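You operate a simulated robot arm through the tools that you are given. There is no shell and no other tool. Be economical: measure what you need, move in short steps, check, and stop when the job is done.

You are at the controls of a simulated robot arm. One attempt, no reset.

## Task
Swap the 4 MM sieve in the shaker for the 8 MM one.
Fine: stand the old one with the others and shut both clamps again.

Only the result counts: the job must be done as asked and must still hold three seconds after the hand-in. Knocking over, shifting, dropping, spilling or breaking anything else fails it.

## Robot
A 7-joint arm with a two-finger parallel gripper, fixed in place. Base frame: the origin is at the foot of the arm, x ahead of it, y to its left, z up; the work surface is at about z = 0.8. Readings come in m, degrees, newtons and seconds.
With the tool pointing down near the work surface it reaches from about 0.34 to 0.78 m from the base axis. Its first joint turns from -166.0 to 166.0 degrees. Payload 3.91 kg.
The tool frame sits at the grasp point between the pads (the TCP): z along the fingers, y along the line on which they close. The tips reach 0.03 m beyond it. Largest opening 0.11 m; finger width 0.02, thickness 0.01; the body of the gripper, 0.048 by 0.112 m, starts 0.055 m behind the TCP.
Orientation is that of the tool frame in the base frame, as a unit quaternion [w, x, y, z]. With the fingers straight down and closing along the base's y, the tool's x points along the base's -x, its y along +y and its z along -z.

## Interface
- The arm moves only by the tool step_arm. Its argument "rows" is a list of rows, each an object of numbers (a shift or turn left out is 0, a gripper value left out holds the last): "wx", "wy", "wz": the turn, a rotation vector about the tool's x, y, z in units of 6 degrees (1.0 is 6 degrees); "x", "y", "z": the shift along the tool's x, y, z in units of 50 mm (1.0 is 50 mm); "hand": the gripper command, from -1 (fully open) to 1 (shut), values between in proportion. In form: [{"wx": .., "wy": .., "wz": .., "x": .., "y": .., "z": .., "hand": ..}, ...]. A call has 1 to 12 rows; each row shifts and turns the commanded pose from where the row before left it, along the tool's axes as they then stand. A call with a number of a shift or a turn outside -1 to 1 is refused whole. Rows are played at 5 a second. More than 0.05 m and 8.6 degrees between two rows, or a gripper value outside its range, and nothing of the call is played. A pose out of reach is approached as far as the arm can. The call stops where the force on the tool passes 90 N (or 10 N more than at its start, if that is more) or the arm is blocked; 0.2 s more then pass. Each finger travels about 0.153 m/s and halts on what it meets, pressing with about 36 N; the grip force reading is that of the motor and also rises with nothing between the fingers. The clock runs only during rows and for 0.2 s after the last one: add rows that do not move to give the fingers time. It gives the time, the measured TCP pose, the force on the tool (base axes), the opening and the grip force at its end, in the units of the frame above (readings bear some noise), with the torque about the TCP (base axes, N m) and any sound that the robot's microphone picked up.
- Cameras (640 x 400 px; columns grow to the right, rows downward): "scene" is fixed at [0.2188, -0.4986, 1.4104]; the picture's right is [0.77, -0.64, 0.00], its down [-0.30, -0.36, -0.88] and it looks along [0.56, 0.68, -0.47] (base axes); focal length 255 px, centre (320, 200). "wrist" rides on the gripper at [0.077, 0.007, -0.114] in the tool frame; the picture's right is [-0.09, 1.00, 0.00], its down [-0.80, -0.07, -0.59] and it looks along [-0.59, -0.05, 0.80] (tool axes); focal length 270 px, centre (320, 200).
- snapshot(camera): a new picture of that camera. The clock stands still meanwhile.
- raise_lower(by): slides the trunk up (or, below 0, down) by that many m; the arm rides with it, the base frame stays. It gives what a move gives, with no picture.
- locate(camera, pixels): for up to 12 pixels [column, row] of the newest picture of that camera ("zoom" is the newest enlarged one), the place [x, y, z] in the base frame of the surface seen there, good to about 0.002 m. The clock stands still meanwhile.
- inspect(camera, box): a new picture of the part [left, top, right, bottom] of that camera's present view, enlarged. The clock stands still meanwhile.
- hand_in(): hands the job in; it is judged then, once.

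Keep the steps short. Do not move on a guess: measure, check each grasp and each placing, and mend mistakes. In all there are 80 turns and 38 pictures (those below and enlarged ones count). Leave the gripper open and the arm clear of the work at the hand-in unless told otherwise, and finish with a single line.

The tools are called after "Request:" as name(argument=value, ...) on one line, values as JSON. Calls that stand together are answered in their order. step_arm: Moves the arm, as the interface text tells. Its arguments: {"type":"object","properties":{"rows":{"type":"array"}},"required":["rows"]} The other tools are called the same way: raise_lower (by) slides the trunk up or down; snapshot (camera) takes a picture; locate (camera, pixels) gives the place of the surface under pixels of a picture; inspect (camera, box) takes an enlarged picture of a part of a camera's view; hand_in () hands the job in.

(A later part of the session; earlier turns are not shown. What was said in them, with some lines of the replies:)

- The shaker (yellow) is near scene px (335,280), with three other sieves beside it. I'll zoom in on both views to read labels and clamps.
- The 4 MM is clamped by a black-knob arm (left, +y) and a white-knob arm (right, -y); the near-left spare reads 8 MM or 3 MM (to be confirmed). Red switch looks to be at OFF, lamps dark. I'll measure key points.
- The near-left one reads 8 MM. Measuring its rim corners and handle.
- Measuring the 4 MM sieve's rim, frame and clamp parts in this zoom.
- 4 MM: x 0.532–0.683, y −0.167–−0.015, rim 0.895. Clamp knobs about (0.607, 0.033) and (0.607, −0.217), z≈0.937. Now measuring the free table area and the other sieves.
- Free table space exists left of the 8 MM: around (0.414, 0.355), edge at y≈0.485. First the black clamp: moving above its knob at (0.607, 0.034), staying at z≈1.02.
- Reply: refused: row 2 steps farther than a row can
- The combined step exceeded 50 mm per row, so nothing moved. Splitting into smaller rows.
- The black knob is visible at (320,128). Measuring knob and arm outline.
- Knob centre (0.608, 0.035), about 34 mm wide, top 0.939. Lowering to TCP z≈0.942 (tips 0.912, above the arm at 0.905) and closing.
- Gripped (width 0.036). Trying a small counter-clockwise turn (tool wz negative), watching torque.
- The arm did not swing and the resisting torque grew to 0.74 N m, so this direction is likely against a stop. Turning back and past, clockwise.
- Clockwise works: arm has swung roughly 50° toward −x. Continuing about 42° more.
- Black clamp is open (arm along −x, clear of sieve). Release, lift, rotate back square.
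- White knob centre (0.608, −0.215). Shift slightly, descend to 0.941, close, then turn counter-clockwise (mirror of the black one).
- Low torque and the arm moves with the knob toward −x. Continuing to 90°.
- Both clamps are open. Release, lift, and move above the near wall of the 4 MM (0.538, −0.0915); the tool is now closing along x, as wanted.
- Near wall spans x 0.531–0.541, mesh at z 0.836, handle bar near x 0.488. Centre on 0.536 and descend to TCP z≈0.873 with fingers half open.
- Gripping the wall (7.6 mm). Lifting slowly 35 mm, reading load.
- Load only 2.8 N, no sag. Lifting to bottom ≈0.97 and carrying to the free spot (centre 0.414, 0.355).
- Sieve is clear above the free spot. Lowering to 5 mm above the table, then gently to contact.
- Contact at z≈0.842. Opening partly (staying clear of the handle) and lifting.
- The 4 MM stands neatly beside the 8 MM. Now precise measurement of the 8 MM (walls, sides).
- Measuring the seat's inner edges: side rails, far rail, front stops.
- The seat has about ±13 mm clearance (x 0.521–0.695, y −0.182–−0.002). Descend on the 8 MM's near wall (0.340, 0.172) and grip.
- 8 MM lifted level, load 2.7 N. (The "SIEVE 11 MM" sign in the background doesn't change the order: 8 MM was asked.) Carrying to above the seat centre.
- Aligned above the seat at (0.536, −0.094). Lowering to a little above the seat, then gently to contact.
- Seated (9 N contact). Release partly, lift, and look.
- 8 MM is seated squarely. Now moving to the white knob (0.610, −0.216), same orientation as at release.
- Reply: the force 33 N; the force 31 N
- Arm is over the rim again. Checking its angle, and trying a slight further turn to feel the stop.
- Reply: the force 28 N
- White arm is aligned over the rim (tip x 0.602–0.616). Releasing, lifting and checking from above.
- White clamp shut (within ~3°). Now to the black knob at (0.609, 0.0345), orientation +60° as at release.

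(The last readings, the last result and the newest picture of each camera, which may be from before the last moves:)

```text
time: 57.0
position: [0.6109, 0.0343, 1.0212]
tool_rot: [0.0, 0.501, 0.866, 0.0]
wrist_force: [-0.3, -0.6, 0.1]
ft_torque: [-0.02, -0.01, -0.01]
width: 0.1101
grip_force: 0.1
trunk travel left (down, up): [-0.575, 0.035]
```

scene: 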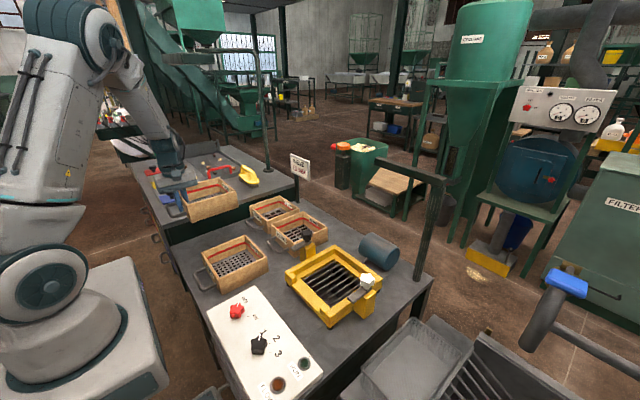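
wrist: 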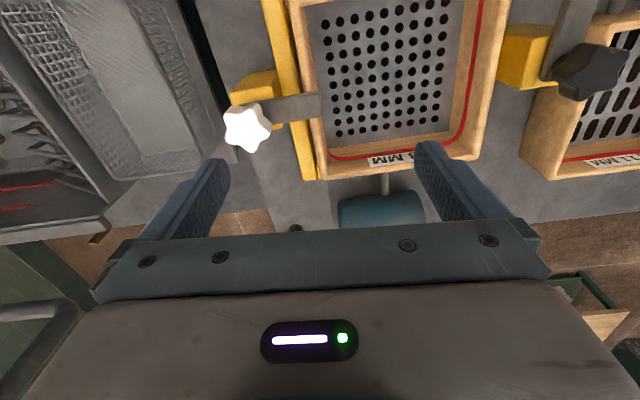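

Over the knob. Descend, grip, and turn counter-clockwise 90°.

Request:
step_arm(rows=[{"z": 0.7}, {"z": 0.5}, {"z": 0.38}, {"hand": 1}, {}, {}, {}])

Request:
step_arm(rows=[{"wz": -1}, {"wz": -1}, {"wz": -1}, {"wz": -1}, {"wz": -1}, {"wz": -1}, {"wz": -1}, {"wz": -1}, {"wz": -1}, {"wz": -1}, {"wz": -1}, {"wz": -1}])

Request:
step_arm(rows=[{"wz": -1}, {"wz": -1}, {"wz": -1}, {}])

Request:
inspect(camera="scene", box=[260, 200, 400, 305])

```text
time: 58.6
position: [0.6084, 0.0362, 0.9419]
tool_rot: [0.0, 0.5, 0.866, 0.0]
wrist_force: [3.1, 0.2, 0.3]
ft_torque: [-0.43, -0.23, 0.03]
width: 0.0355
grip_force: 44.8
trunk travel left (down, up): [-0.575, 0.035]
```

```text
time: 61.2
position: [0.6085, 0.0347, 0.9418]
tool_rot: [-0.001, -0.106, 0.994, 0.0]
wrist_force: [-14.1, -2.1, -2.9]
ft_torque: [0.16, 0.81, -0.03]
width: 0.0359
grip_force: 45.2
trunk travel left (down, up): [-0.575, 0.035]
```

```text
time: 62.2
position: [0.6085, 0.0353, 0.9419]
tool_rot: [0.0, -0.259, 0.966, 0.0]
wrist_force: [-18.6, -2.0, -9.1]
ft_torque: [-0.43, 0.18, -0.42]
width: 0.0355
grip_force: 45.5
trunk travel left (down, up): [-0.575, 0.035]
```

```text
3.81 times, centred on (330, 252) of scene
```

zoom: 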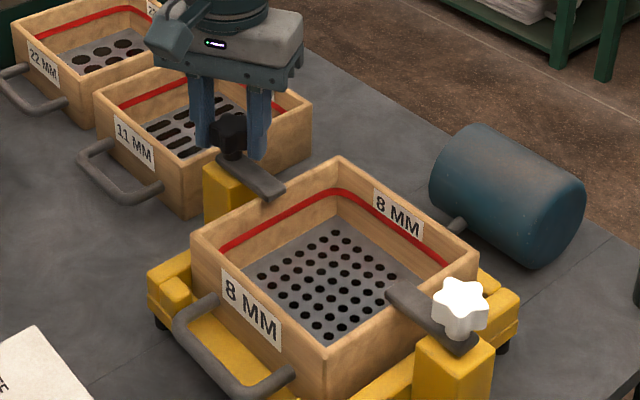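

Black arm is over the rim and the torque shows its stop is reached. Release, lift, retreat high and back.

Request:
step_arm(rows=[{"hand": -1}, {}, {}, {"z": -0.8}, {"z": -0.8}, {"z": -0.9}, {"z": -0.9}, {"z": -0.9}, {"z": -0.9}, {}])

Request:
step_arm(rows=[{"wz": 1}, {"wz": 1}, {"wz": 1}, {"wz": 1}, {"wz": 1}, {"x": 0.9}, {"x": 0.9}, {"x": 0.9}, {"x": 0.6}, {}])

Request:
snapshot(camera="scene")

Request:
inspect(camera="wrist", box=[140, 50, 360, 220])

```text
time: 64.4
position: [0.6108, 0.0365, 1.2051]
tool_rot: [0.0, -0.259, 0.966, -0.001]
wrist_force: [-0.5, 0.2, -0.4]
ft_torque: [0.0, 0.01, 0.01]
width: 0.11
grip_force: 0.0
trunk travel left (down, up): [-0.575, 0.035]
```

```text
time: 66.6
position: [0.4452, 0.037, 1.204]
tool_rot: [0.0, 0.0, 1.0, 0.0]
wrist_force: [-0.1, -1.0, 0.2]
ft_torque: [-0.03, 0.02, -0.06]
width: 0.1096
grip_force: 0.1
trunk travel left (down, up): [-0.575, 0.035]
```

```text
7 pictures are left
```

scene: 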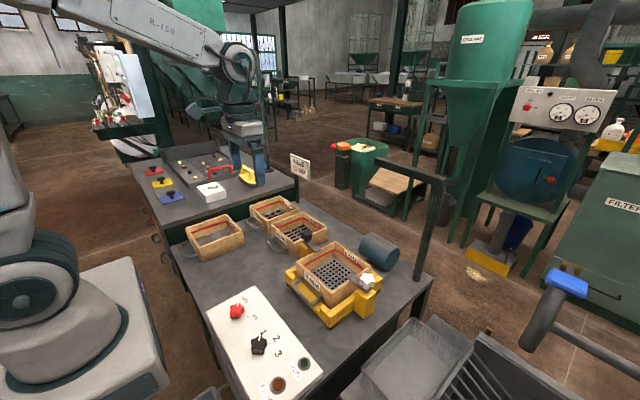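

```text
2.35 times, centred on (250, 135) of wrist
```

zoom: 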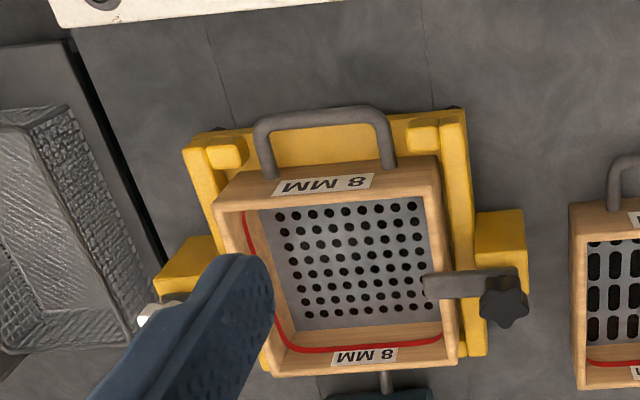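

Request:
inspect(camera="scene", box=[170, 190, 400, 335])

Request:
locate(camera="zoom", pixels=[[380, 125], [378, 140], [395, 142], [485, 225], [505, 215]])

```text
2.76 times, centred on (285, 262) of scene
```

zoom: 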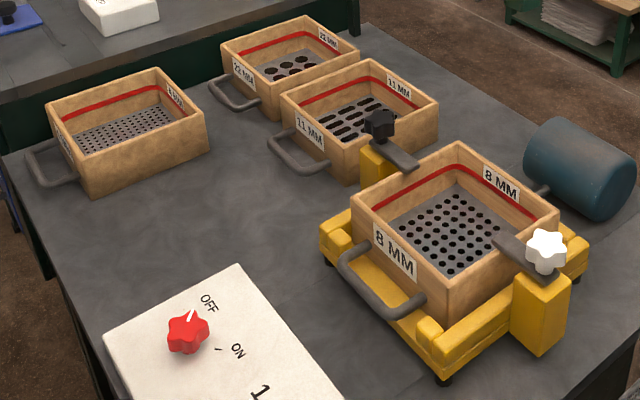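

```text
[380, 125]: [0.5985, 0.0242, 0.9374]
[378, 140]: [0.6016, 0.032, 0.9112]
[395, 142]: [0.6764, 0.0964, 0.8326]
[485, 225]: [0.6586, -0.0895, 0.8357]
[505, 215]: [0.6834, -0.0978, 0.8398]
```

Both arms lie over the 8 MM's rim, the 4 MM stands upright with the others, nothing else has moved, and the gripper is open and clear. Handing in.

Request:
hand_in()

```text
The job is handed in.
```

The 8 MM sieve is in the shaker with both clamps shut, and the 4 MM sieve stands on the bench with the others.
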